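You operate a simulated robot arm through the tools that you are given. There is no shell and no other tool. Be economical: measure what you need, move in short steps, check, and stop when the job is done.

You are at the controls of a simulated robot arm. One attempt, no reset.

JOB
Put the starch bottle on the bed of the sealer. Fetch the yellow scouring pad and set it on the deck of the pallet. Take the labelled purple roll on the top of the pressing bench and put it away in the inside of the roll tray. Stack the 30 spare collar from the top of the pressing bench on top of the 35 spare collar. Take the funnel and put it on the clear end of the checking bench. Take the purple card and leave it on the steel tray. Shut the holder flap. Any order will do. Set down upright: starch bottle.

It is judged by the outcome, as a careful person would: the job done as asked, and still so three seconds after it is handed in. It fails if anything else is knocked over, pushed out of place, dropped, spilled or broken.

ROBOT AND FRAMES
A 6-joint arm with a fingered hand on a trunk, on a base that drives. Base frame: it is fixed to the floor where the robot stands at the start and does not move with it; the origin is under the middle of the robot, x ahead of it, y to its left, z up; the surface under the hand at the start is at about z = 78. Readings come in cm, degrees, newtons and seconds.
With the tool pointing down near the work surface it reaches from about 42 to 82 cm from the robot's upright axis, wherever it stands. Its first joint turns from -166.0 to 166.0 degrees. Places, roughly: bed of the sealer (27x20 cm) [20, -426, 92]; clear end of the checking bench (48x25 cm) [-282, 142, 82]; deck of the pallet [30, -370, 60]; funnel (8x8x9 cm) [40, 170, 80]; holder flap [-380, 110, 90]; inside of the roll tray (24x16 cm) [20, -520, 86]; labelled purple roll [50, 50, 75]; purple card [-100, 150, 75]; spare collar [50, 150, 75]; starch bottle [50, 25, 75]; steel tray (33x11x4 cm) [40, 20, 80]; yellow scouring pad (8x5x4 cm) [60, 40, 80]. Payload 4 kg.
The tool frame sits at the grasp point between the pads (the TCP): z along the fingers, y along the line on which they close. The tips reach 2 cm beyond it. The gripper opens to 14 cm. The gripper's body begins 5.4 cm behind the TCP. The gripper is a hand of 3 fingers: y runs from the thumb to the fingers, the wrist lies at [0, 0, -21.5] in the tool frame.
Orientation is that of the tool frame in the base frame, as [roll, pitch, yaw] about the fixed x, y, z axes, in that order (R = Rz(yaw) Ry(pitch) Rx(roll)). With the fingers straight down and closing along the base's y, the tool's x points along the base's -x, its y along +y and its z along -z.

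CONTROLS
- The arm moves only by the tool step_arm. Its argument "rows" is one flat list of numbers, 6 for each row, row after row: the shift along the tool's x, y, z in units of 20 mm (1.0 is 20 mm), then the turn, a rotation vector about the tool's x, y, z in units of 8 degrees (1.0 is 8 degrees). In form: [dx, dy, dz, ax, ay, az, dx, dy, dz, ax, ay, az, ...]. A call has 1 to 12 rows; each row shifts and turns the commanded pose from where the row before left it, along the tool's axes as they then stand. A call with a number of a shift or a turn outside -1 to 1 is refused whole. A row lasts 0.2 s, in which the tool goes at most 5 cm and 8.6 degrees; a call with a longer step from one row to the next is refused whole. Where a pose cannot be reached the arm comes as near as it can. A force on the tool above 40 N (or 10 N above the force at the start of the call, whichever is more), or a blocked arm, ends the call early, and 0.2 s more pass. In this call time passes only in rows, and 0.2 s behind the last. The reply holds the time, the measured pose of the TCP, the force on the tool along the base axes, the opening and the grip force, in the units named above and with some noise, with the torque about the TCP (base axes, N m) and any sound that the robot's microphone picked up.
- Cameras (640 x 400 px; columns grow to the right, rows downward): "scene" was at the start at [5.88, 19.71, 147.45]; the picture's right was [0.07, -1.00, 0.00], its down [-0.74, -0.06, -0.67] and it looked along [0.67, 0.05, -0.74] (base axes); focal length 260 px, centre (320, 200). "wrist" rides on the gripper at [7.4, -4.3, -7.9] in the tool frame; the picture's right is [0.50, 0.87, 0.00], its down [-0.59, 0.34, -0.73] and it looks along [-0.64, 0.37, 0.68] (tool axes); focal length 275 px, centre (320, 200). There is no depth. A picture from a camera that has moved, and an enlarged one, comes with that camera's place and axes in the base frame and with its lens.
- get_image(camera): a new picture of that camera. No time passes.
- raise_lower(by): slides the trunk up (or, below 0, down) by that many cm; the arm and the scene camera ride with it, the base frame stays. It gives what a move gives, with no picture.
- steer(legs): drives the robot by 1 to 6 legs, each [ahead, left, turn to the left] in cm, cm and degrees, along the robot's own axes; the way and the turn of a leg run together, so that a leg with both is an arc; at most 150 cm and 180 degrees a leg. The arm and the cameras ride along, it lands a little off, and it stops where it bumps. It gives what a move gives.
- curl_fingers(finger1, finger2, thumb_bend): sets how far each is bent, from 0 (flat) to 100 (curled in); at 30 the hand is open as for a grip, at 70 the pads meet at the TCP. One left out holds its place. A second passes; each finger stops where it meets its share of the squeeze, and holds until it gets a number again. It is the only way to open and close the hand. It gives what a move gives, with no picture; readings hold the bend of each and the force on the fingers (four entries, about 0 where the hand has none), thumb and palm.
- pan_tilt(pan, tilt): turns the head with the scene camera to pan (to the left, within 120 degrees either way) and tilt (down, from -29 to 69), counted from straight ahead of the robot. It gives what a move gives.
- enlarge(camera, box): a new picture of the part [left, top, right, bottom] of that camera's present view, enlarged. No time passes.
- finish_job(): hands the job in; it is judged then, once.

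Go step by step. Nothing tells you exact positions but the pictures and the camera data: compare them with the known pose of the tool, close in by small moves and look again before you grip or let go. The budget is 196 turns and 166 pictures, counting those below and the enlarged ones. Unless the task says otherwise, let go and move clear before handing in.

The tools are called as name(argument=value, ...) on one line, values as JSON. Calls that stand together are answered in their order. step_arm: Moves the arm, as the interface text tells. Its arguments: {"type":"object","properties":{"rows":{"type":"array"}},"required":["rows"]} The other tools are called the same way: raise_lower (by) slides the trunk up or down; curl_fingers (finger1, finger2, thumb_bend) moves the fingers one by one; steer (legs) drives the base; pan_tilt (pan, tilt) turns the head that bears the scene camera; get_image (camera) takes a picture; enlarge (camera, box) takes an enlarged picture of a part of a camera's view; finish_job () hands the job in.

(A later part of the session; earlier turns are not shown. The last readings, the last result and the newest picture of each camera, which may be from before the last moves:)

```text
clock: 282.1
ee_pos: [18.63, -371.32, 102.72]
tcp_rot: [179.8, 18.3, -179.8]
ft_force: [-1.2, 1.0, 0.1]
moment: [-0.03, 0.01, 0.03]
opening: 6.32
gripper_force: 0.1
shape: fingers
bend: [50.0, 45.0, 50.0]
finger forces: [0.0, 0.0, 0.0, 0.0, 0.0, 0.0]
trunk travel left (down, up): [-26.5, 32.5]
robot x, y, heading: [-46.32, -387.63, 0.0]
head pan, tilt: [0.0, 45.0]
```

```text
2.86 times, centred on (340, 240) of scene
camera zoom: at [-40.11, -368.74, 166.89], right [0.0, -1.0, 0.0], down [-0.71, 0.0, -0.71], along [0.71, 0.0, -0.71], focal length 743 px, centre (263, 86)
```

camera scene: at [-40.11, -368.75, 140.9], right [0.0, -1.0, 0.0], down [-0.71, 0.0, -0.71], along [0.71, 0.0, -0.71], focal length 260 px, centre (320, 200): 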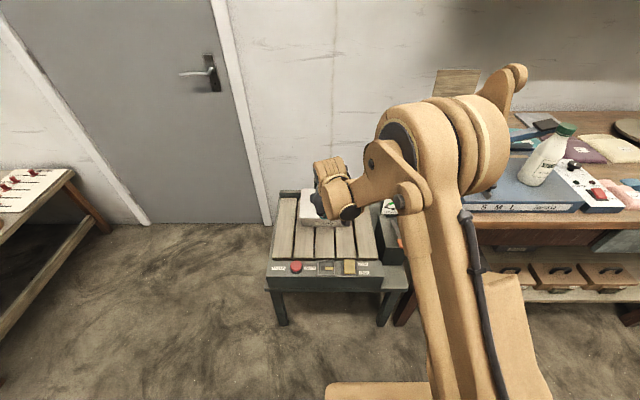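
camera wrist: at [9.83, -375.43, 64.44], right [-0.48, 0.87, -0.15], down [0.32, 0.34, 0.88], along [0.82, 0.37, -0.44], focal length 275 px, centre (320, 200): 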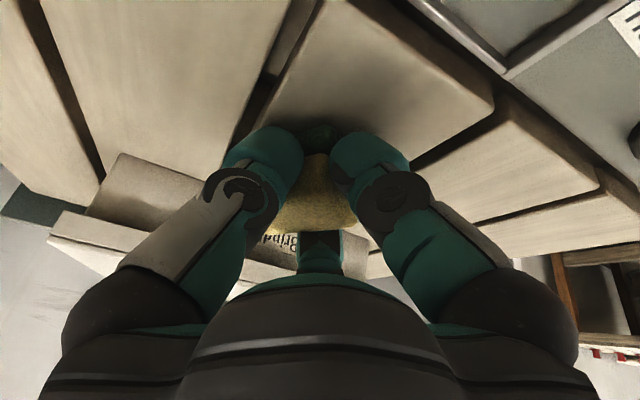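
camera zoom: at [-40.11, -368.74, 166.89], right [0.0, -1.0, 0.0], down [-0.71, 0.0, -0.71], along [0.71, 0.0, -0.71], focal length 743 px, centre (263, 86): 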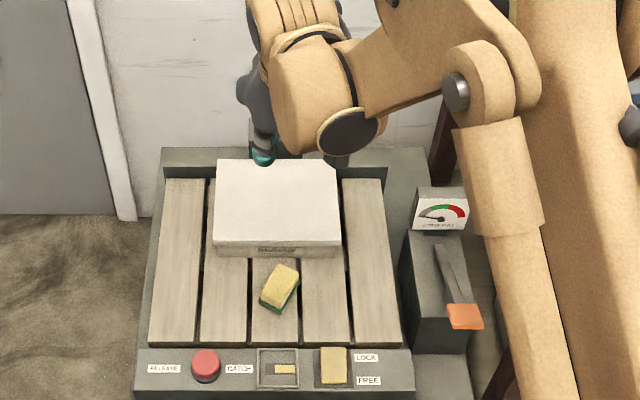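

The pad is on the deck. Next come the collars and funnel at the far left end of the pressing bench; I straighten the tool and drive there, keeping clear of the checking bench (x < −80, y > 125).

step_arm(rows=[0, 0, 0, 0, 0.76, 0, 0, 0, 0, 0, 0.76, 0, 0, 0, 0, 0, 0.76, 0])

raise_lower(by=20)

steer(legs=[[-36, 0, 0], [0, 150, 0], [0, 150, 0], [0, 150, 0], [52, 0, 0], [0, 75, 0]])

pan_tilt(pan=15, tilt=45)

get_image(camera="scene")

```text
clock: 282.9
ee_pos: [18.76, -371.32, 102.87]
tcp_rot: [179.9, -0.1, -179.9]
ft_force: [0.0, 0.0, 0.5]
moment: [0.01, -0.01, -0.05]
opening: 6.31
gripper_force: 0.0
shape: fingers
bend: [50.0, 45.0, 50.0]
finger forces: [0.1, 0.0, 0.1, 0.0, 0.0, 0.0]
trunk travel left (down, up): [-26.5, 32.5]
robot x, y, heading: [-46.55, -387.93, 0.2]
head pan, tilt: [0.0, 45.0]
```

```text
clock: 285.0
ee_pos: [18.74, -371.34, 122.91]
tcp_rot: [179.8, -0.1, -179.9]
ft_force: [-0.8, 0.4, 0.0]
moment: [0.02, -0.02, -0.03]
opening: 6.34
gripper_force: 0.1
shape: fingers
bend: [50.0, 45.0, 50.0]
finger forces: [0.0, 0.1, 0.0, 0.1, 0.1, 0.1]
trunk travel left (down, up): [-46.5, 12.5]
robot x, y, heading: [-46.23, -387.89, 0.1]
head pan, tilt: [0.0, 45.0]
```

```text
clock: 314.6
ee_pos: [32.11, 149.77, 122.84]
tcp_rot: [179.8, 0.0, 179.9]
ft_force: [0.8, -0.4, -0.4]
moment: [-0.02, -0.01, -0.02]
opening: 6.31
gripper_force: 0.1
shape: fingers
bend: [50.0, 45.0, 50.0]
finger forces: [0.0, 0.0, 0.0, 0.1, 0.0, 0.1]
trunk travel left (down, up): [-46.5, 12.5]
robot x, y, heading: [-32.83, 133.19, -0.1]
head pan, tilt: [0.0, 45.0]
```

```text
clock: 315.4
ee_pos: [32.19, 149.75, 122.77]
tcp_rot: [179.7, 0.0, 179.8]
ft_force: [0.6, 0.2, -0.2]
moment: [-0.01, -0.01, -0.01]
opening: 6.32
gripper_force: 0.3
shape: fingers
bend: [50.0, 45.0, 50.0]
finger forces: [0.0, 0.0, 0.0, 0.0, 0.1, 0.0]
trunk travel left (down, up): [-46.5, 12.5]
robot x, y, heading: [-32.81, 133.43, -0.1]
head pan, tilt: [15.0, 45.0]
```

```text
74 pictures are left
camera scene: at [-26.94, 154.53, 186.9], right [0.26, -0.97, 0.0], down [-0.68, -0.18, -0.71], along [0.68, 0.18, -0.71], focal length 260 px, centre (320, 200)
```

scene: 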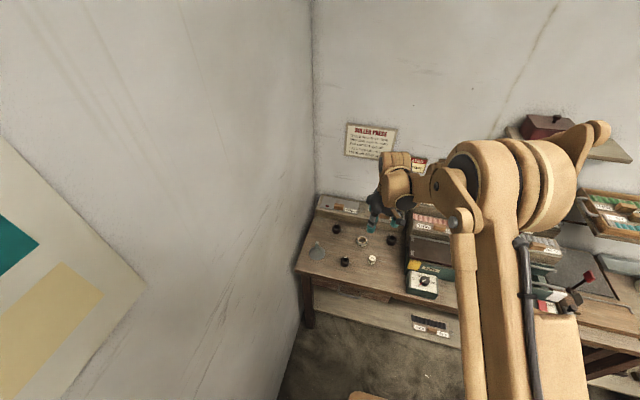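

enlarge(camera="scene", box=[295, 190, 445, 300])

get_image(camera="wrist")

```text
3.64 times, centred on (370, 245) of scene
camera zoom: at [-26.94, 154.53, 186.9], right [0.26, -0.97, 0.0], down [-0.68, -0.18, -0.71], along [0.68, 0.18, -0.71], focal length 946 px, centre (138, 36)
```

zoom: 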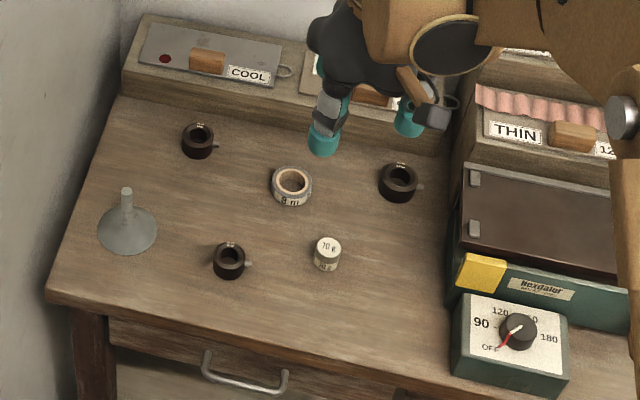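

```text
72 pictures are left
camera wrist: at [24.85, 145.45, 130.7], right [-0.5, 0.87, 0.0], down [0.59, 0.34, 0.74], along [0.64, 0.37, -0.68], focal length 275 px, centre (320, 200)
```

wrist: 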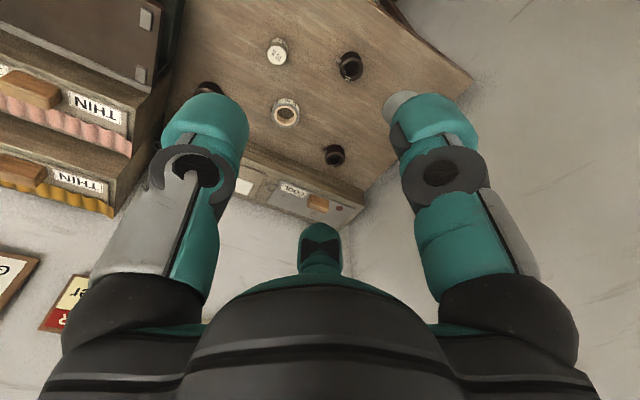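

Three dark collars stand on the bench, with labels on them. I enlarge each to read the numbers.

enlarge(camera="scene", box=[335, 215, 365, 235])

enlarge(camera="scene", box=[340, 250, 370, 270])

enlarge(camera="scene", box=[378, 228, 408, 248])

```text
16.00 times, centred on (350, 225) of scene
camera zoom: at [-26.94, 154.53, 186.9], right [0.26, -0.97, 0.0], down [-0.68, -0.18, -0.71], along [0.68, 0.18, -0.71], focal length 4162 px, centre (-160, -200)
```

zoom: 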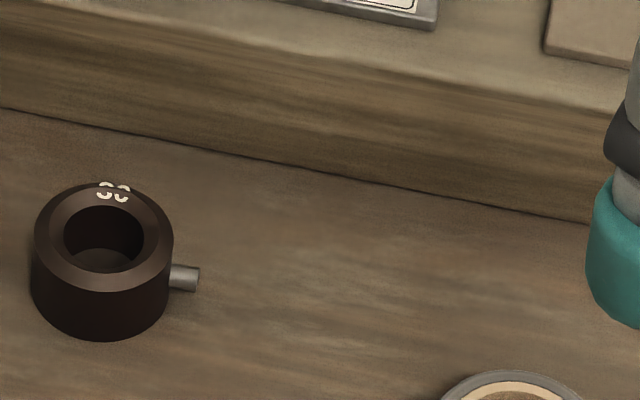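

```text
16.00 times, centred on (355, 260) of scene
camera zoom: at [-26.94, 154.53, 186.9], right [0.26, -0.97, 0.0], down [-0.68, -0.18, -0.71], along [0.68, 0.18, -0.71], focal length 4162 px, centre (-240, -760)
```

zoom: 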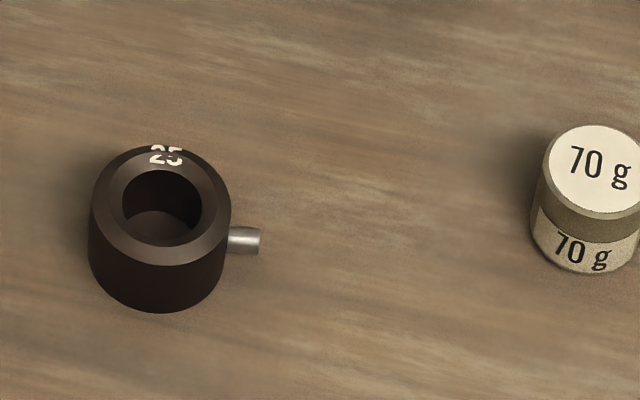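

```text
16.00 times, centred on (393, 238) of scene
camera zoom: at [-26.94, 154.53, 186.9], right [0.26, -0.97, 0.0], down [-0.68, -0.18, -0.71], along [0.68, 0.18, -0.71], focal length 4162 px, centre (-848, -408)
```

zoom: 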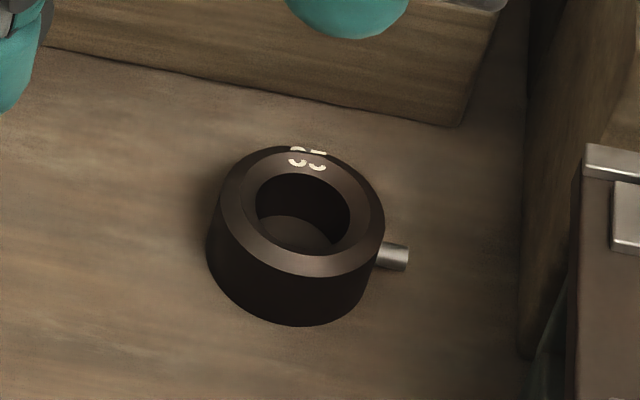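

Read: 25 (front), 30 (back-left, near (57.7, 168)) and 35 (right, near (57.7, 139.6)). Their pins point toward −y, so I'll grip on a diagonal (yaw 120°). I drive the hand over the 30 collar.

steer(legs=[[25, 18, 0]])

step_arm(rows=[0, 0, 0, 0, 0, 0.94, 0, 0, 0, 0, 0, 0.94, 0, 0, 0, 0, 0, 0.94, 0, 0, 0, 0, 0, 0.94, 0, 0, 0, 0, 0, 0.94, 0, 0, 0, 0, 0, 0.94, 0, 0, 0, 0, 0, 0.94, 0, 0, 0, 0, 0, 0.94])

raise_lower(by=-24)

curl_fingers(finger1=47, finger2=47, thumb_bend=47)

get_image(camera="wrist")

get_image(camera="scene")

```text
clock: 317.5
ee_pos: [57.34, 168.32, 122.8]
tcp_rot: [179.8, 0.0, -179.8]
ft_force: [1.4, 0.3, 0.2]
moment: [-0.02, 0.01, 0.02]
opening: 6.32
gripper_force: 0.0
shape: fingers
bend: [50.0, 45.0, 50.0]
finger forces: [0.1, 0.0, 0.0, 0.0, 0.1, 0.0]
trunk travel left (down, up): [-46.5, 12.5]
robot x, y, heading: [-7.77, 151.61, 0.3]
head pan, tilt: [15.0, 45.0]
```

```text
clock: 319.3
ee_pos: [57.21, 168.37, 122.96]
tcp_rot: [179.9, -0.2, 119.9]
ft_force: [-1.0, 0.3, -1.0]
moment: [0.01, 0.01, -0.03]
opening: 6.35
gripper_force: 0.0
shape: fingers
bend: [50.0, 45.0, 50.0]
finger forces: [0.0, 0.0, 0.0, 0.0, 0.1, 0.0]
trunk travel left (down, up): [-46.5, 12.5]
robot x, y, heading: [-7.9, 151.56, 0.2]
head pan, tilt: [15.0, 45.0]
```

```text
clock: 321.8
ee_pos: [57.24, 168.5, 98.97]
tcp_rot: [-180.0, -0.3, 120.0]
ft_force: [0.0, 0.0, -0.6]
moment: [-0.02, -0.03, 0.0]
opening: 6.32
gripper_force: 0.0
shape: fingers
bend: [50.0, 45.0, 50.0]
finger forces: [0.0, 0.0, 0.1, 0.1, 0.1, 0.0]
trunk travel left (down, up): [-22.5, 36.5]
robot x, y, heading: [-7.67, 151.94, -0.1]
head pan, tilt: [15.0, 45.0]
```

```text
clock: 322.8
ee_pos: [57.23, 168.27, 98.81]
tcp_rot: [179.8, -0.1, 120.1]
ft_force: [0.7, 0.2, -0.9]
moment: [-0.01, -0.04, 0.0]
opening: 7.3
gripper_force: 0.0
shape: fingers
bend: [47.0, 47.0, 47.0]
finger forces: [0.1, 0.1, 0.1, 0.0, 0.1, 0.1]
trunk travel left (down, up): [-22.5, 36.5]
robot x, y, heading: [-7.46, 151.79, -0.1]
head pan, tilt: [15.0, 45.0]
```

```text
68 pictures are left
camera wrist: at [49.93, 172.66, 106.73], right [0.5, 0.87, 0.0], down [0.59, -0.34, 0.73], along [0.64, -0.36, -0.68], focal length 275 px, centre (320, 200)
```

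wrist: 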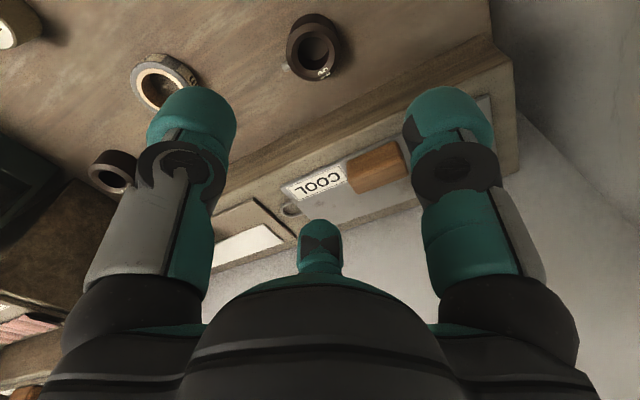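

```text
67 pictures are left
camera scene: at [-1.86, 172.98, 162.9], right [0.26, -0.97, 0.0], down [-0.68, -0.18, -0.71], along [0.68, 0.18, -0.71], focal length 260 px, centre (320, 200)
```

scene: 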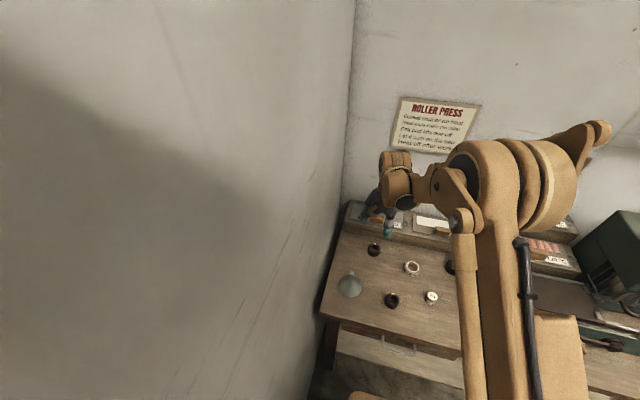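

Collar 30 is at (56.9, 168.1), centred under the hand. I lower to just above it.

raise_lower(by=-11)

get_image(camera="wrist")

```text
clock: 324.2
ee_pos: [57.16, 168.45, 87.92]
tcp_rot: [179.9, -0.1, 120.1]
ft_force: [-0.2, -0.4, 0.2]
moment: [0.04, -0.02, 0.01]
opening: 7.28
gripper_force: 0.1
shape: fingers
bend: [47.0, 47.0, 47.0]
finger forces: [0.1, 0.0, 0.1, 0.0, 0.0, 0.1]
trunk travel left (down, up): [-11.5, 47.5]
robot x, y, heading: [-7.41, 151.89, 0.3]
head pan, tilt: [15.0, 45.0]
```

```text
66 pictures are left
camera wrist: at [49.92, 172.66, 95.75], right [0.5, 0.87, 0.0], down [0.59, -0.34, 0.73], along [0.64, -0.36, -0.68], focal length 275 px, centre (320, 200)
```

wrist: 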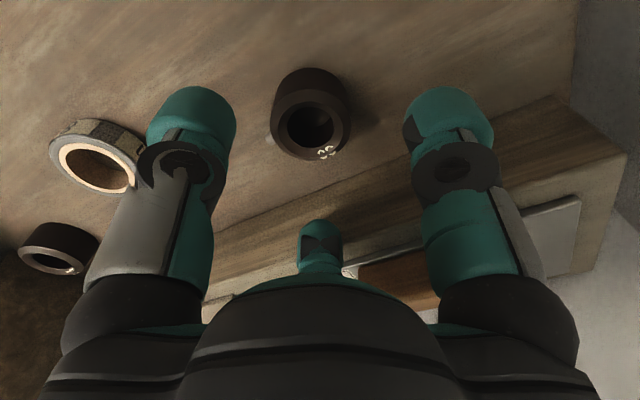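

Collar centre refined to (56.4, 168.2), top near z 83. I correct and descend with force watch.

step_arm(rows=[0.09, -0.35, 0.2, 0, 0, 0, 0, 0, 0.5, 0, 0, 0, 0, 0, 0.5, 0, 0, 0, 0, 0, 0.3, 0, 0, 0, 0, 0, 0.2, 0, 0, 0])

get_image(camera="wrist")

```text
clock: 325.4
ee_pos: [56.68, 168.14, 84.49]
tcp_rot: [180.0, -0.1, 120.0]
ft_force: [0.1, 0.0, 0.4]
moment: [-0.04, -0.01, 0.02]
opening: 7.29
gripper_force: 0.0
shape: fingers
bend: [47.0, 47.0, 47.0]
finger forces: [0.0, 0.0, 0.0, 0.0, 0.0, 0.0]
trunk travel left (down, up): [-11.5, 47.5]
robot x, y, heading: [-7.86, 151.67, 0.0]
head pan, tilt: [15.0, 45.0]
```

```text
65 pictures are left
camera wrist: at [49.29, 172.45, 92.26], right [0.5, 0.87, 0.0], down [0.59, -0.34, 0.73], along [0.64, -0.36, -0.68], focal length 275 px, centre (320, 200)
```

wrist: 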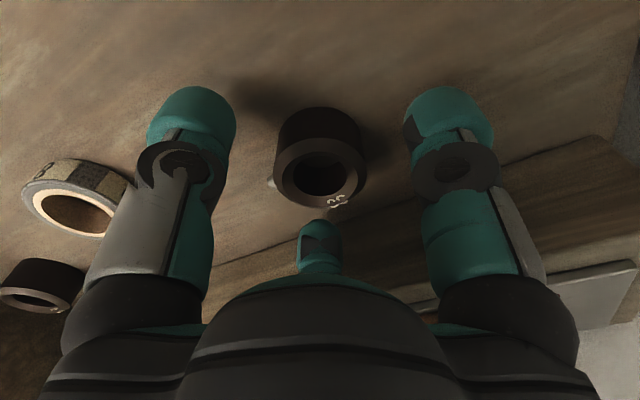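

Well centred. I creep down until the tips nearly touch the bench, then close.

step_arm(rows=[0, 0, 0.15, 0, 0, 0, 0, 0, 0.15, 0, 0, 0, 0, 0, 0.15, 0, 0, 0, 0, 0, 0.15, 0, 0, 0])

curl_fingers(finger1=75, finger2=75, thumb_bend=75)

get_image(camera="wrist")

```text
clock: 326.4
ee_pos: [56.61, 168.24, 83.25]
tcp_rot: [179.9, -0.2, 120.0]
ft_force: [0.0, -0.2, 0.1]
moment: [-0.01, -0.04, -0.01]
opening: 7.31
gripper_force: 0.1
shape: fingers
bend: [47.0, 47.0, 47.0]
finger forces: [0.0, 0.1, 0.0, 0.0, 0.0, 0.0]
trunk travel left (down, up): [-11.5, 47.5]
robot x, y, heading: [-7.27, 151.34, 0.1]
head pan, tilt: [15.0, 45.0]
```

```text
clock: 327.4
ee_pos: [56.65, 168.14, 83.24]
tcp_rot: [179.9, -0.1, 120.0]
ft_force: [-0.5, 0.7, -0.1]
moment: [0.0, -0.02, -0.03]
opening: 3.22
gripper_force: 22.0
shape: fingers
bend: [59.0, 56.0, 63.0]
finger forces: [10.0, 12.2, 0.0, 0.0, 20.6, 0.1]
trunk travel left (down, up): [-11.5, 47.5]
robot x, y, heading: [-7.94, 151.73, -0.2]
head pan, tilt: [15.0, 45.0]
```

```text
64 pictures are left
camera wrist: at [49.26, 172.45, 91.1], right [0.5, 0.87, 0.0], down [0.59, -0.34, 0.73], along [0.64, -0.36, -0.68], focal length 275 px, centre (320, 200)
```

wrist: 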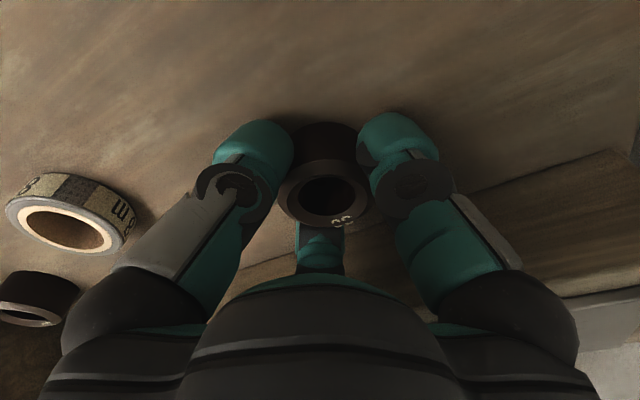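

All three digits hold the 30 collar. I lift and drive right until it is near the 35 collar.

raise_lower(by=14)

steer(legs=[[0, -27.4, 0]])

get_image(camera="wrist")

get_image(camera="scene")

```text
clock: 329.1
ee_pos: [56.59, 168.15, 97.31]
tcp_rot: [179.9, -0.2, 120.0]
ft_force: [0.8, 0.5, -0.3]
moment: [0.03, 0.01, -0.02]
opening: 3.19
gripper_force: 21.4
shape: fingers
bend: [59.0, 56.0, 63.0]
finger forces: [10.0, 12.2, 0.0, 0.1, 20.5, 0.0]
trunk travel left (down, up): [-25.5, 33.5]
robot x, y, heading: [-7.34, 151.81, 0.2]
head pan, tilt: [15.0, 45.0]
```

```text
clock: 331.0
ee_pos: [56.72, 140.57, 97.4]
tcp_rot: [179.9, -0.1, 120.0]
ft_force: [1.0, -0.5, -0.8]
moment: [0.03, -0.04, 0.0]
opening: 3.22
gripper_force: 21.2
shape: fingers
bend: [59.0, 56.0, 63.0]
finger forces: [10.1, 12.2, 0.0, 0.1, 20.3, 0.0]
trunk travel left (down, up): [-25.5, 33.5]
robot x, y, heading: [-7.79, 124.28, -0.1]
head pan, tilt: [15.0, 45.0]
```

```text
63 pictures are left
camera wrist: at [49.35, 144.9, 105.12], right [0.5, 0.86, 0.0], down [0.59, -0.34, 0.73], along [0.64, -0.37, -0.68], focal length 275 px, centre (320, 200)
```

wrist: 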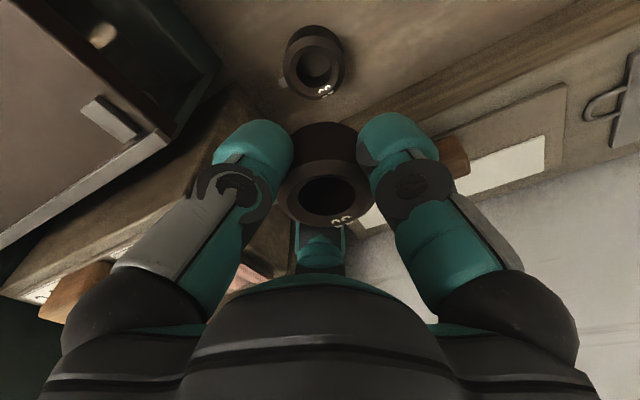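

```text
62 pictures are left
camera scene: at [-1.77, 145.49, 165.92], right [0.26, -0.97, 0.0], down [-0.68, -0.18, -0.71], along [0.68, 0.18, -0.71], focal length 260 px, centre (320, 200)
```

scene: 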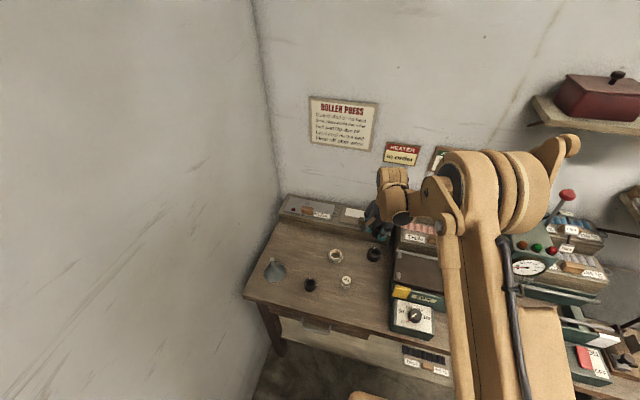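

The 35 collar is at (56.5, 140.4), nearly aligned. Before lowering I check the hand's clearance to the boxes on the right.

enlarge(camera="scene", box=[330, 160, 480, 270])

```text
3.64 times, centred on (405, 215) of scene
camera zoom: at [-1.77, 145.49, 165.92], right [0.26, -0.97, 0.0], down [-0.68, -0.18, -0.71], along [0.68, 0.18, -0.71], focal length 946 px, centre (11, 146)
```

zoom: 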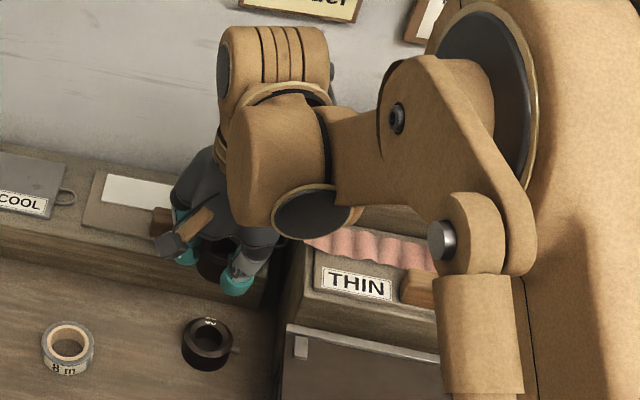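

There are about 2 cm between palm and box. I align and lower toward the 35 collar.

step_arm(rows=[-0.06, -0.29, 0, 0, 0, 0])

raise_lower(by=-9)

get_image(camera="wrist")

enlarge(camera="scene", box=[340, 190, 440, 265])

```text
clock: 331.4
ee_pos: [56.33, 140.13, 97.32]
tcp_rot: [179.9, -0.1, 119.8]
ft_force: [0.1, 0.1, -0.3]
moment: [0.03, 0.06, 0.04]
opening: 3.18
gripper_force: 21.4
shape: fingers
bend: [59.0, 56.0, 63.0]
finger forces: [10.0, 12.2, 0.0, 0.1, 20.4, 0.1]
trunk travel left (down, up): [-25.5, 33.5]
robot x, y, heading: [-7.59, 124.43, -0.1]
head pan, tilt: [15.0, 45.0]
```

```text
clock: 332.6
ee_pos: [56.19, 140.43, 88.26]
tcp_rot: [179.9, -0.2, 119.9]
ft_force: [0.7, 1.2, 0.3]
moment: [-0.04, -0.01, -0.03]
opening: 3.2
gripper_force: 21.1
shape: fingers
bend: [59.0, 56.0, 63.0]
finger forces: [10.0, 12.2, 0.0, 0.1, 20.3, 0.1]
trunk travel left (down, up): [-16.5, 42.5]
robot x, y, heading: [-8.01, 124.54, -0.2]
head pan, tilt: [15.0, 45.0]
```

```text
60 pictures are left
camera wrist: at [48.92, 144.57, 96.14], right [0.5, 0.86, 0.0], down [0.59, -0.34, 0.73], along [0.64, -0.37, -0.68], focal length 275 px, centre (320, 200)
```

wrist: 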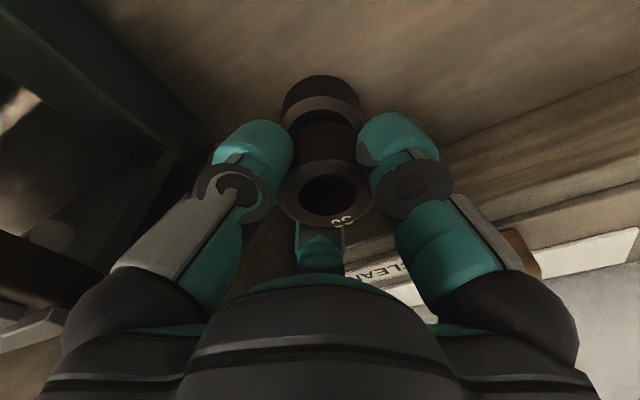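

```text
5.33 times, centred on (390, 228) of scene
camera zoom: at [-1.79, 145.62, 156.91], right [0.26, -0.97, 0.0], down [-0.68, -0.18, -0.71], along [0.68, 0.18, -0.71], focal length 1387 px, centre (-53, 53)
```

zoom: 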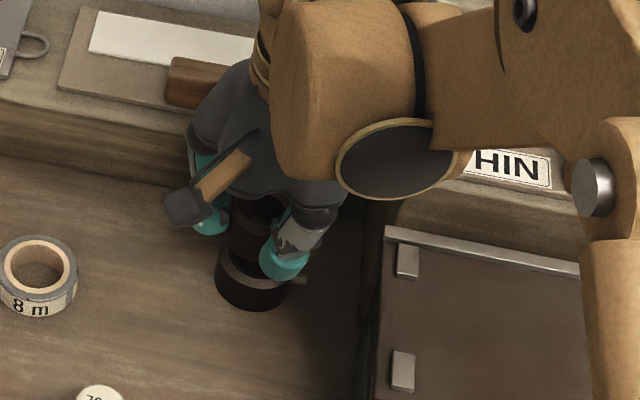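

Alignment is within about 2 mm. I lower in fine steps until contact.

step_arm(rows=[0, -0.08, 0.3, 0, 0, 0, 0, 0, 0.2, 0, 0, 0, 0, 0, 0.15, 0, 0, 0, 0, 0, 0.1, 0, 0, 0, 0, 0, 0.1, 0, 0, 0, 0, 0, 0.1, 0, 0, 0, 0, 0, 0.1, 0, 0, 0])

get_image(camera="wrist")

```text
clock: 334.2
ee_pos: [55.93, 140.15, 86.26]
tcp_rot: [180.0, -0.3, 119.8]
ft_force: [0.0, 0.5, -1.0]
moment: [-0.01, 0.01, -0.03]
opening: 3.2
gripper_force: 21.3
shape: fingers
bend: [59.0, 56.0, 63.0]
finger forces: [10.0, 12.1, 0.1, 0.1, 20.4, 0.0]
trunk travel left (down, up): [-16.5, 42.5]
robot x, y, heading: [-7.78, 124.23, 0.0]
head pan, tilt: [15.0, 45.0]
```

```text
58 pictures are left
camera wrist: at [48.75, 144.47, 94.02], right [0.5, 0.86, 0.0], down [0.59, -0.34, 0.73], along [0.64, -0.37, -0.68], focal length 275 px, centre (320, 200)
```

wrist: 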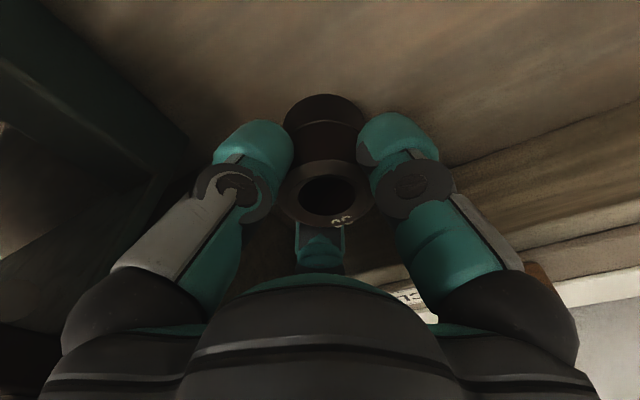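

Close; a few more steps.

step_arm(rows=[0, 0, 0.1, 0, 0, 0, 0, 0, 0.1, 0, 0, 0, 0, 0, 0.1, 0, 0, 0, 0, 0, 0.1, 0, 0, 0, 0, 0, 0.1, 0, 0, 0])

enlarge(camera="scene", box=[350, 210, 430, 270])

```text
clock: 335.4
ee_pos: [55.72, 140.0, 85.48]
tcp_rot: [179.7, -0.1, 119.7]
ft_force: [-8.3, -5.4, 36.7]
moment: [-0.13, 0.12, 0.02]
opening: 2.99
gripper_force: 26.1
shape: fingers
bend: [59.0, 56.0, 64.0]
finger forces: [13.5, 14.6, 0.0, 0.0, 25.2, 0.0]
trunk travel left (down, up): [-16.5, 42.5]
robot x, y, heading: [-8.09, 124.22, -0.2]
head pan, tilt: [15.0, 45.0]
```

```text
6.67 times, centred on (390, 240) of scene
camera zoom: at [-2.29, 145.46, 156.96], right [0.26, -0.97, 0.0], down [-0.68, -0.18, -0.71], along [0.69, 0.18, -0.7], focal length 1734 px, centre (-147, -67)
```

zoom: 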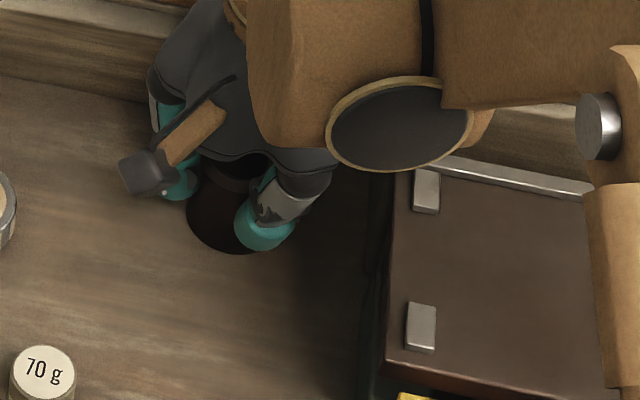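

Contact: the collar rests on the 35. I ease up slightly and open a little, then rise.

step_arm(rows=[0, 0, -0.12, 0, 0, 0])

curl_fingers(finger1=50, finger2=49, thumb_bend=52)

step_arm(rows=[0, 0, -0.3, 0, 0, 0, 0, 0, -0.6, 0, 0, 0, 0, 0, -1, 0, 0, 0, 0, 0, -1, 0, 0, 0, 0, 0, -1, 0, 0, 0])

raise_lower(by=15)

get_image(camera="wrist")

enlarge(camera="scene", box=[340, 220, 420, 280])

```text
clock: 335.8
ee_pos: [55.94, 140.13, 85.44]
tcp_rot: [179.8, -0.2, 119.9]
ft_force: [-3.8, -2.3, 13.9]
moment: [-0.02, 0.08, -0.01]
opening: 3.0
gripper_force: 21.9
shape: fingers
bend: [58.0, 55.0, 65.0]
finger forces: [11.4, 13.0, 0.1, 0.1, 20.6, 0.1]
trunk travel left (down, up): [-16.5, 42.5]
robot x, y, heading: [-7.68, 124.56, 0.0]
head pan, tilt: [15.0, 45.0]
```

```text
clock: 336.8
ee_pos: [56.21, 140.15, 85.45]
tcp_rot: [179.9, -0.3, 119.9]
ft_force: [0.1, -0.2, -0.7]
moment: [0.0, 0.03, 0.01]
opening: 6.03
gripper_force: 0.0
shape: fingers
bend: [50.0, 49.0, 52.0]
finger forces: [0.0, 0.0, 0.0, 0.1, 0.0, 0.0]
trunk travel left (down, up): [-16.5, 42.5]
robot x, y, heading: [-7.65, 124.53, -0.1]
head pan, tilt: [15.0, 45.0]
```

```text
clock: 338.0
ee_pos: [56.05, 140.31, 93.27]
tcp_rot: [179.9, -0.1, 120.0]
ft_force: [-0.3, -0.7, 0.0]
moment: [-0.01, 0.02, 0.01]
opening: 6.06
gripper_force: 0.1
shape: fingers
bend: [50.0, 49.0, 52.0]
finger forces: [0.0, 0.0, 0.1, 0.1, 0.0, 0.0]
trunk travel left (down, up): [-16.5, 42.5]
robot x, y, heading: [-7.72, 124.55, -0.1]
head pan, tilt: [15.0, 45.0]
```

```text
clock: 339.8
ee_pos: [56.19, 140.29, 108.29]
tcp_rot: [179.9, -0.2, 119.9]
ft_force: [0.9, -0.1, 0.1]
moment: [0.0, 0.01, 0.0]
opening: 6.02
gripper_force: 0.1
shape: fingers
bend: [50.0, 49.0, 52.0]
finger forces: [0.0, 0.0, 0.1, 0.1, 0.0, 0.0]
trunk travel left (down, up): [-31.5, 27.5]
robot x, y, heading: [-7.76, 124.37, -0.0]
head pan, tilt: [15.0, 45.0]
```

```text
56 pictures are left
camera wrist: at [48.91, 144.62, 116.1], right [0.5, 0.86, 0.0], down [0.59, -0.34, 0.73], along [0.64, -0.37, -0.68], focal length 275 px, centre (320, 200)
```

wrist: 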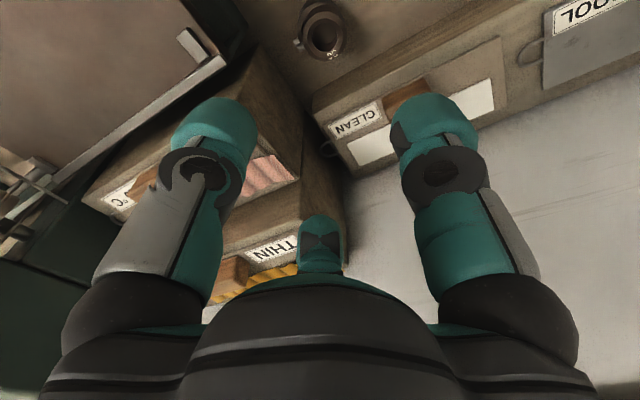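

```text
6.67 times, centred on (380, 250) of scene
camera zoom: at [-1.76, 145.63, 171.89], right [0.26, -0.97, 0.0], down [-0.68, -0.18, -0.71], along [0.68, 0.18, -0.71], focal length 1734 px, centre (-80, -133)
```

zoom: 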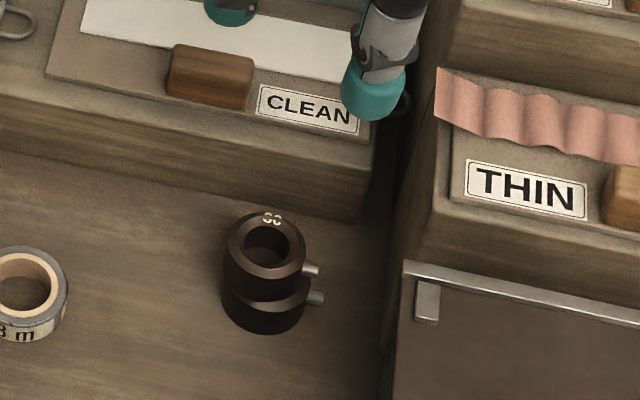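

The 30 collar sits squarely on the 35. Next the funnel at about (39.9, 173.7), spout top near z 89: I drive the hand toward it and look.

steer(legs=[[-15, 25, 0]])

curl_fingers(finger1=52, finger2=52, thumb_bend=52)

step_arm(rows=[0.9, 0.45, 0, 0, 0, 0, 0.9, 0.45, 0, 0, 0, 0, 0.9, 0.45, 0, 0, 0, 0, 0.9, 0.45, 0, 0, 0, 0])

get_image(camera="wrist")

enlarge(camera="scene", box=[240, 200, 440, 340])

```text
clock: 341.8
ee_pos: [41.23, 165.71, 108.25]
tcp_rot: [179.8, -0.1, 119.9]
ft_force: [-1.1, 0.5, -0.3]
moment: [-0.01, -0.02, 0.02]
opening: 6.02
gripper_force: 0.0
shape: fingers
bend: [50.0, 49.0, 52.0]
finger forces: [0.0, 0.0, 0.0, 0.0, 0.1, 0.0]
trunk travel left (down, up): [-31.5, 27.5]
robot x, y, heading: [-22.77, 149.79, -0.1]
head pan, tilt: [15.0, 45.0]
```

```text
clock: 342.8
ee_pos: [41.22, 165.67, 108.34]
tcp_rot: [179.9, -0.3, 119.9]
ft_force: [-0.7, -0.5, -0.4]
moment: [0.0, 0.01, 0.02]
opening: 5.75
gripper_force: 0.1
shape: fingers
bend: [52.0, 52.0, 52.0]
finger forces: [0.0, 0.0, 0.0, 0.0, 0.0, 0.0]
trunk travel left (down, up): [-31.5, 27.5]
robot x, y, heading: [-22.25, 149.78, 0.1]
head pan, tilt: [15.0, 45.0]
```

```text
clock: 343.8
ee_pos: [40.84, 173.84, 108.33]
tcp_rot: [179.8, -0.2, 119.8]
ft_force: [0.2, 0.2, -1.2]
moment: [-0.01, 0.04, 0.02]
opening: 5.75
gripper_force: 0.1
shape: fingers
bend: [52.0, 52.0, 52.0]
finger forces: [0.1, 0.0, 0.1, 0.0, 0.1, 0.0]
trunk travel left (down, up): [-31.5, 27.5]
robot x, y, heading: [-22.48, 149.73, -0.0]
head pan, tilt: [15.0, 45.0]
```

```text
54 pictures are left
camera wrist: at [33.61, 178.18, 116.18], right [0.5, 0.86, 0.0], down [0.59, -0.34, 0.73], along [0.64, -0.37, -0.68], focal length 275 px, centre (320, 200)
```

wrist: 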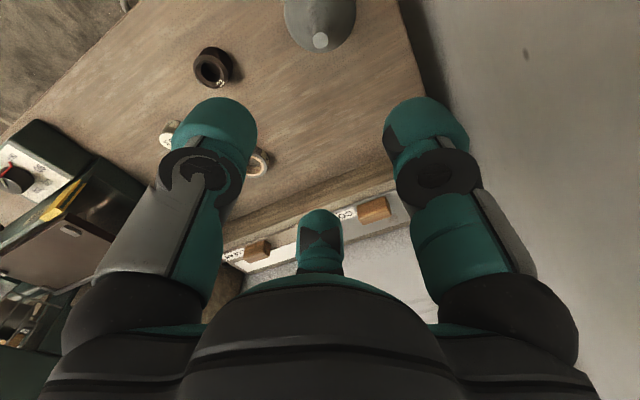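

```text
2.86 times, centred on (340, 270) of scene
camera zoom: at [-16.66, 171.04, 171.89], right [0.26, -0.97, 0.0], down [-0.68, -0.18, -0.71], along [0.68, 0.18, -0.71], focal length 743 px, centre (263, 0)
```

zoom: 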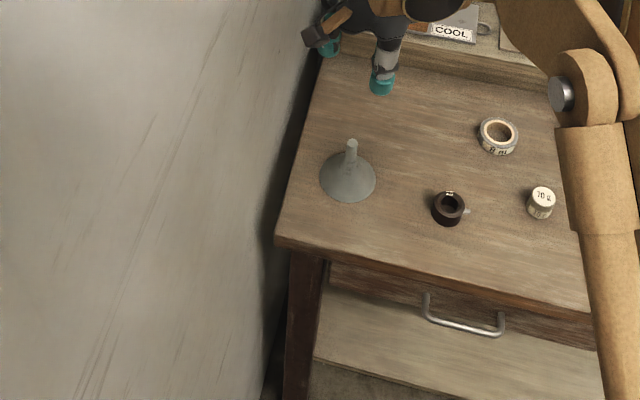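

The spout tip is right under the hand at (40.7, 174.0). I lower.

raise_lower(by=-17)

get_image(camera="wrist")

```text
clock: 345.7
ee_pos: [40.89, 173.78, 91.33]
tcp_rot: [179.9, -0.3, 119.9]
ft_force: [-0.5, -0.6, 0.2]
moment: [-0.01, -0.01, -0.02]
opening: 5.73
gripper_force: 0.0
shape: fingers
bend: [52.0, 52.0, 52.0]
finger forces: [0.0, 0.0, 0.1, 0.1, 0.0, 0.1]
trunk travel left (down, up): [-14.5, 44.5]
robot x, y, heading: [-22.57, 149.57, -0.1]
head pan, tilt: [15.0, 45.0]
```

```text
52 pictures are left
camera wrist: at [33.58, 178.11, 99.21], right [0.5, 0.86, 0.0], down [0.59, -0.34, 0.73], along [0.64, -0.37, -0.68], focal length 275 px, centre (320, 200)
```

wrist: 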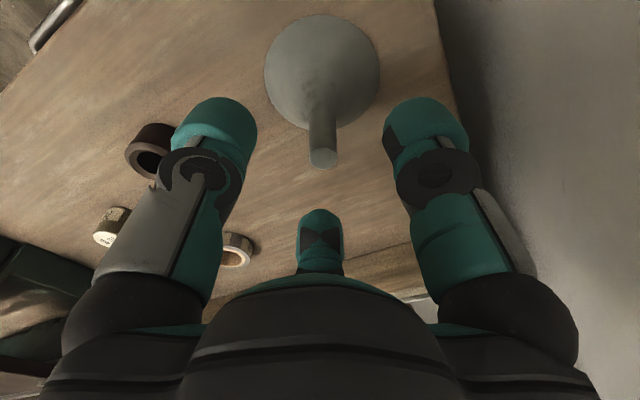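

Aligned; I lower 3.8 cm and close on the spout.

step_arm(rows=[0.15, 0, 0.5, 0, 0, 0, 0, 0, 0.5, 0, 0, 0, 0, 0, 0.5, 0, 0, 0, 0, 0, 0.4, 0, 0, 0])

curl_fingers(finger1=80, finger2=80, thumb_bend=80)

raise_lower(by=15)

get_image(camera="wrist")

```text
clock: 346.7
ee_pos: [40.71, 174.12, 87.61]
tcp_rot: [180.0, -0.2, 119.7]
ft_force: [0.2, -0.1, -1.0]
moment: [-0.01, 0.01, 0.04]
opening: 5.76
gripper_force: 0.0
shape: fingers
bend: [52.0, 52.0, 52.0]
finger forces: [0.0, 0.0, 0.1, 0.0, 0.0, 0.0]
trunk travel left (down, up): [-14.5, 44.5]
robot x, y, heading: [-22.5, 149.54, 0.1]
head pan, tilt: [15.0, 45.0]
```

```text
clock: 347.7
ee_pos: [40.78, 174.2, 87.62]
tcp_rot: [179.9, -0.2, 119.9]
ft_force: [0.5, -0.4, 1.2]
moment: [0.0, 0.0, -0.01]
opening: 0.98
gripper_force: 18.1
shape: fingers
bend: [66.0, 66.0, 68.0]
finger forces: [10.5, 11.7, 0.0, 0.0, 13.9, 0.1]
trunk travel left (down, up): [-14.5, 44.5]
robot x, y, heading: [-22.54, 149.85, 0.1]
head pan, tilt: [15.0, 45.0]
```

```text
clock: 349.5
ee_pos: [40.84, 174.06, 102.63]
tcp_rot: [179.9, -0.2, 119.8]
ft_force: [0.7, -0.2, -0.2]
moment: [0.04, 0.0, 0.02]
opening: 0.99
gripper_force: 17.8
shape: fingers
bend: [66.0, 66.0, 68.0]
finger forces: [10.5, 11.8, 0.0, 0.0, 13.9, 0.1]
trunk travel left (down, up): [-29.5, 29.5]
robot x, y, heading: [-22.32, 149.53, -0.0]
head pan, tilt: [15.0, 45.0]
```

```text
51 pictures are left
camera wrist: at [33.5, 178.42, 110.36], right [0.5, 0.86, 0.0], down [0.59, -0.34, 0.73], along [0.64, -0.37, -0.68], focal length 275 px, centre (320, 200)
```

wrist: 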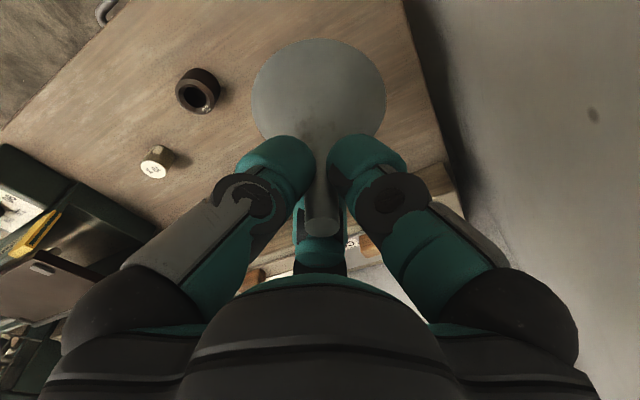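

The funnel is held firmly. I raise it and drive round to the checking bench's far (clear) end, facing it.

raise_lower(by=15)

steer(legs=[[0, -105, 0], [-40, 0, 0], [0, 0, 90], [0, 120, 0], [0, 65, 0]])

pan_tilt(pan=10, tilt=35)

get_image(camera="scene")

```text
clock: 351.2
ee_pos: [40.87, 174.26, 117.6]
tcp_rot: [180.0, -0.3, 120.0]
ft_force: [-0.3, -0.7, -0.1]
moment: [0.04, -0.01, 0.01]
opening: 1.02
gripper_force: 19.0
shape: fingers
bend: [66.0, 66.0, 68.0]
finger forces: [10.4, 11.8, 0.0, 0.0, 13.8, 0.0]
trunk travel left (down, up): [-44.5, 14.5]
robot x, y, heading: [-22.32, 149.39, 0.0]
head pan, tilt: [15.0, 45.0]
```

```text
clock: 371.7
ee_pos: [-277.15, 99.55, 117.45]
tcp_rot: [179.9, -0.2, -148.2]
ft_force: [0.0, -0.3, -0.9]
moment: [-0.01, -0.02, 0.04]
opening: 0.95
gripper_force: 17.8
shape: fingers
bend: [66.0, 65.0, 68.0]
finger forces: [10.7, 11.7, 0.0, 0.0, 13.1, 0.0]
trunk travel left (down, up): [-44.5, 14.5]
robot x, y, heading: [-250.77, 36.9, 92.3]
head pan, tilt: [15.0, 45.0]
```

```text
clock: 372.4
ee_pos: [-277.18, 99.44, 117.47]
tcp_rot: [179.9, -0.2, -148.0]
ft_force: [0.3, -0.1, -1.2]
moment: [0.0, 0.01, 0.0]
opening: 0.95
gripper_force: 17.8
shape: fingers
bend: [66.0, 65.0, 68.0]
finger forces: [10.7, 11.7, 0.0, 0.0, 13.2, 0.0]
trunk travel left (down, up): [-44.5, 14.5]
robot x, y, heading: [-250.71, 36.85, 91.7]
head pan, tilt: [10.0, 35.0]
```

```text
50 pictures are left
camera scene: at [-271.42, 43.1, 186.38], right [0.98, 0.21, 0.0], down [0.12, -0.56, -0.82], along [-0.17, 0.8, -0.57], focal length 260 px, centre (320, 200)
```

scene: 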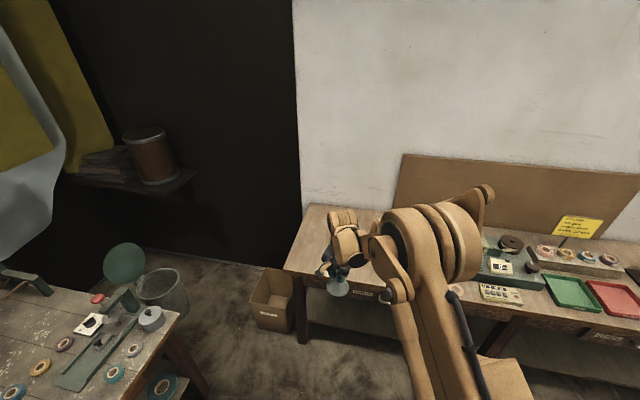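

I enlarge the bench's left end and the left table.

enlarge(camera="scene", box=[270, 180, 410, 300])

enlarge(camera="scene", box=[0, 230, 220, 400])

```text
3.33 times, centred on (340, 240) of scene
camera zoom: at [-271.42, 43.1, 186.38], right [0.98, 0.21, 0.0], down [0.12, -0.56, -0.82], along [-0.17, 0.8, -0.57], focal length 867 px, centre (253, 67)
```

zoom: 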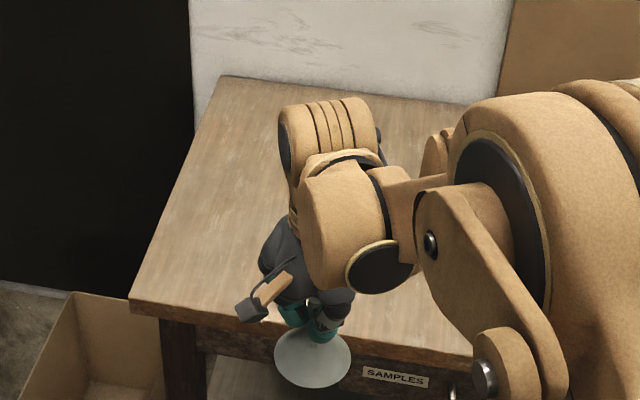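

```text
2.35 times, centred on (110, 315) of scene
camera zoom: at [-271.42, 43.1, 186.38], right [0.98, 0.21, 0.0], down [0.12, -0.56, -0.82], along [-0.17, 0.8, -0.57], focal length 612 px, centre (814, -71)
```

zoom: 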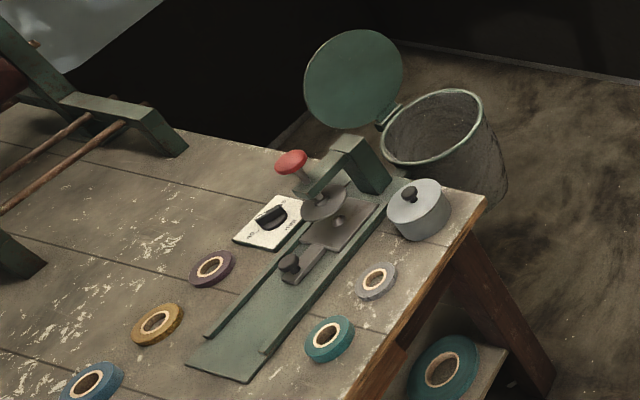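

The left end of the checking bench is empty. The holder flap seems to be the green round lid standing open at the basket on the left table. First I bring the funnel over (−285, 140).

steer(legs=[[40, 6.5, -1.8]])

raise_lower(by=-22)

get_image(camera="scene")

get_image(camera="wrist")

```text
clock: 375.0
ee_pos: [-282.45, 141.22, 117.55]
tcp_rot: [179.9, -0.2, -149.9]
ft_force: [-0.1, 0.6, -0.7]
moment: [0.01, -0.02, 0.0]
opening: 0.94
gripper_force: 18.2
shape: fingers
bend: [66.0, 65.0, 68.0]
finger forces: [10.7, 11.6, 0.0, 0.1, 13.3, 0.1]
trunk travel left (down, up): [-44.5, 14.5]
robot x, y, heading: [-257.7, 77.96, 90.5]
head pan, tilt: [10.0, 35.0]
```

```text
clock: 377.3
ee_pos: [-282.34, 141.22, 95.65]
tcp_rot: [180.0, -0.2, -150.0]
ft_force: [-0.1, -0.2, -0.7]
moment: [0.01, 0.04, -0.03]
opening: 0.94
gripper_force: 17.3
shape: fingers
bend: [66.0, 65.0, 68.0]
finger forces: [10.7, 11.7, 0.0, 0.0, 13.2, 0.1]
trunk travel left (down, up): [-22.5, 36.5]
robot x, y, heading: [-257.96, 78.02, 90.0]
head pan, tilt: [10.0, 35.0]
```

```text
47 pictures are left
camera scene: at [-278.46, 84.64, 164.39], right [0.98, 0.18, 0.0], down [0.1, -0.56, -0.82], along [-0.14, 0.81, -0.57], focal length 260 px, centre (320, 200)
```

scene: 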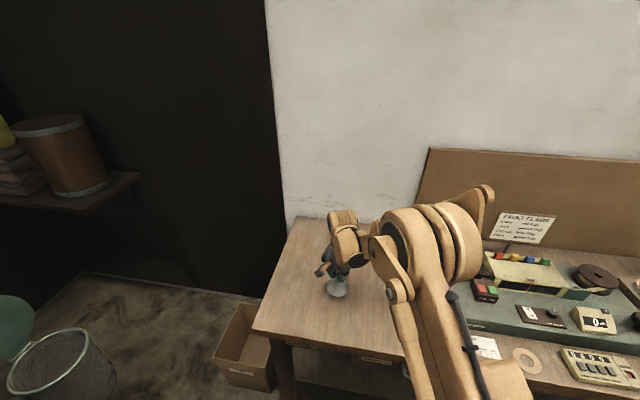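

```text
46 pictures are left
camera wrist: at [-286.53, 133.76, 103.4], right [-0.87, 0.5, 0.0], down [0.34, 0.59, 0.73], along [0.36, 0.64, -0.68], focal length 275 px, centre (320, 200)
```

wrist: 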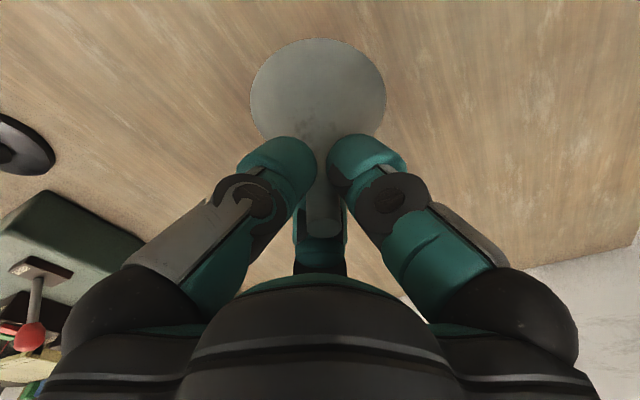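

Clear around. I lower to contact.

step_arm(rows=[0, 0, 0.8, 0, 0, 0, 0, 0, 0.8, 0, 0, 0, 0, 0, 0.5, 0, 0, 0, 0, 0, 0.25, 0, 0, 0, 0, 0, 0.2, 0, 0, 0, 0, 0, 0.15, 0, 0, 0, 0, 0, 0.15, 0, 0, 0, 0, 0, 0.15, 0, 0, 0, 0, 0, 0.15, 0, 0, 0, 0, 0, 0.15, 0, 0, 0, 0, 0, 0.15, 0, 0, 0, 0, 0, 0.15, 0, 0, 0])

```text
clock: 379.8
ee_pos: [-282.49, 140.98, 88.96]
tcp_rot: [179.6, -0.1, -150.0]
ft_force: [0.1, 1.2, 30.4]
moment: [0.13, -0.03, -0.03]
opening: 0.84
gripper_force: 27.5
shape: fingers
bend: [66.0, 65.0, 68.0]
finger forces: [16.3, 18.2, 0.1, 0.1, 20.8, 0.1]
trunk travel left (down, up): [-22.5, 36.5]
robot x, y, heading: [-257.78, 77.9, 90.1]
head pan, tilt: [10.0, 35.0]
stopped in row 12: the force on the tool passed its limit at 42 N (the readings are from after the stop); the commanded pose is now the measured one
```

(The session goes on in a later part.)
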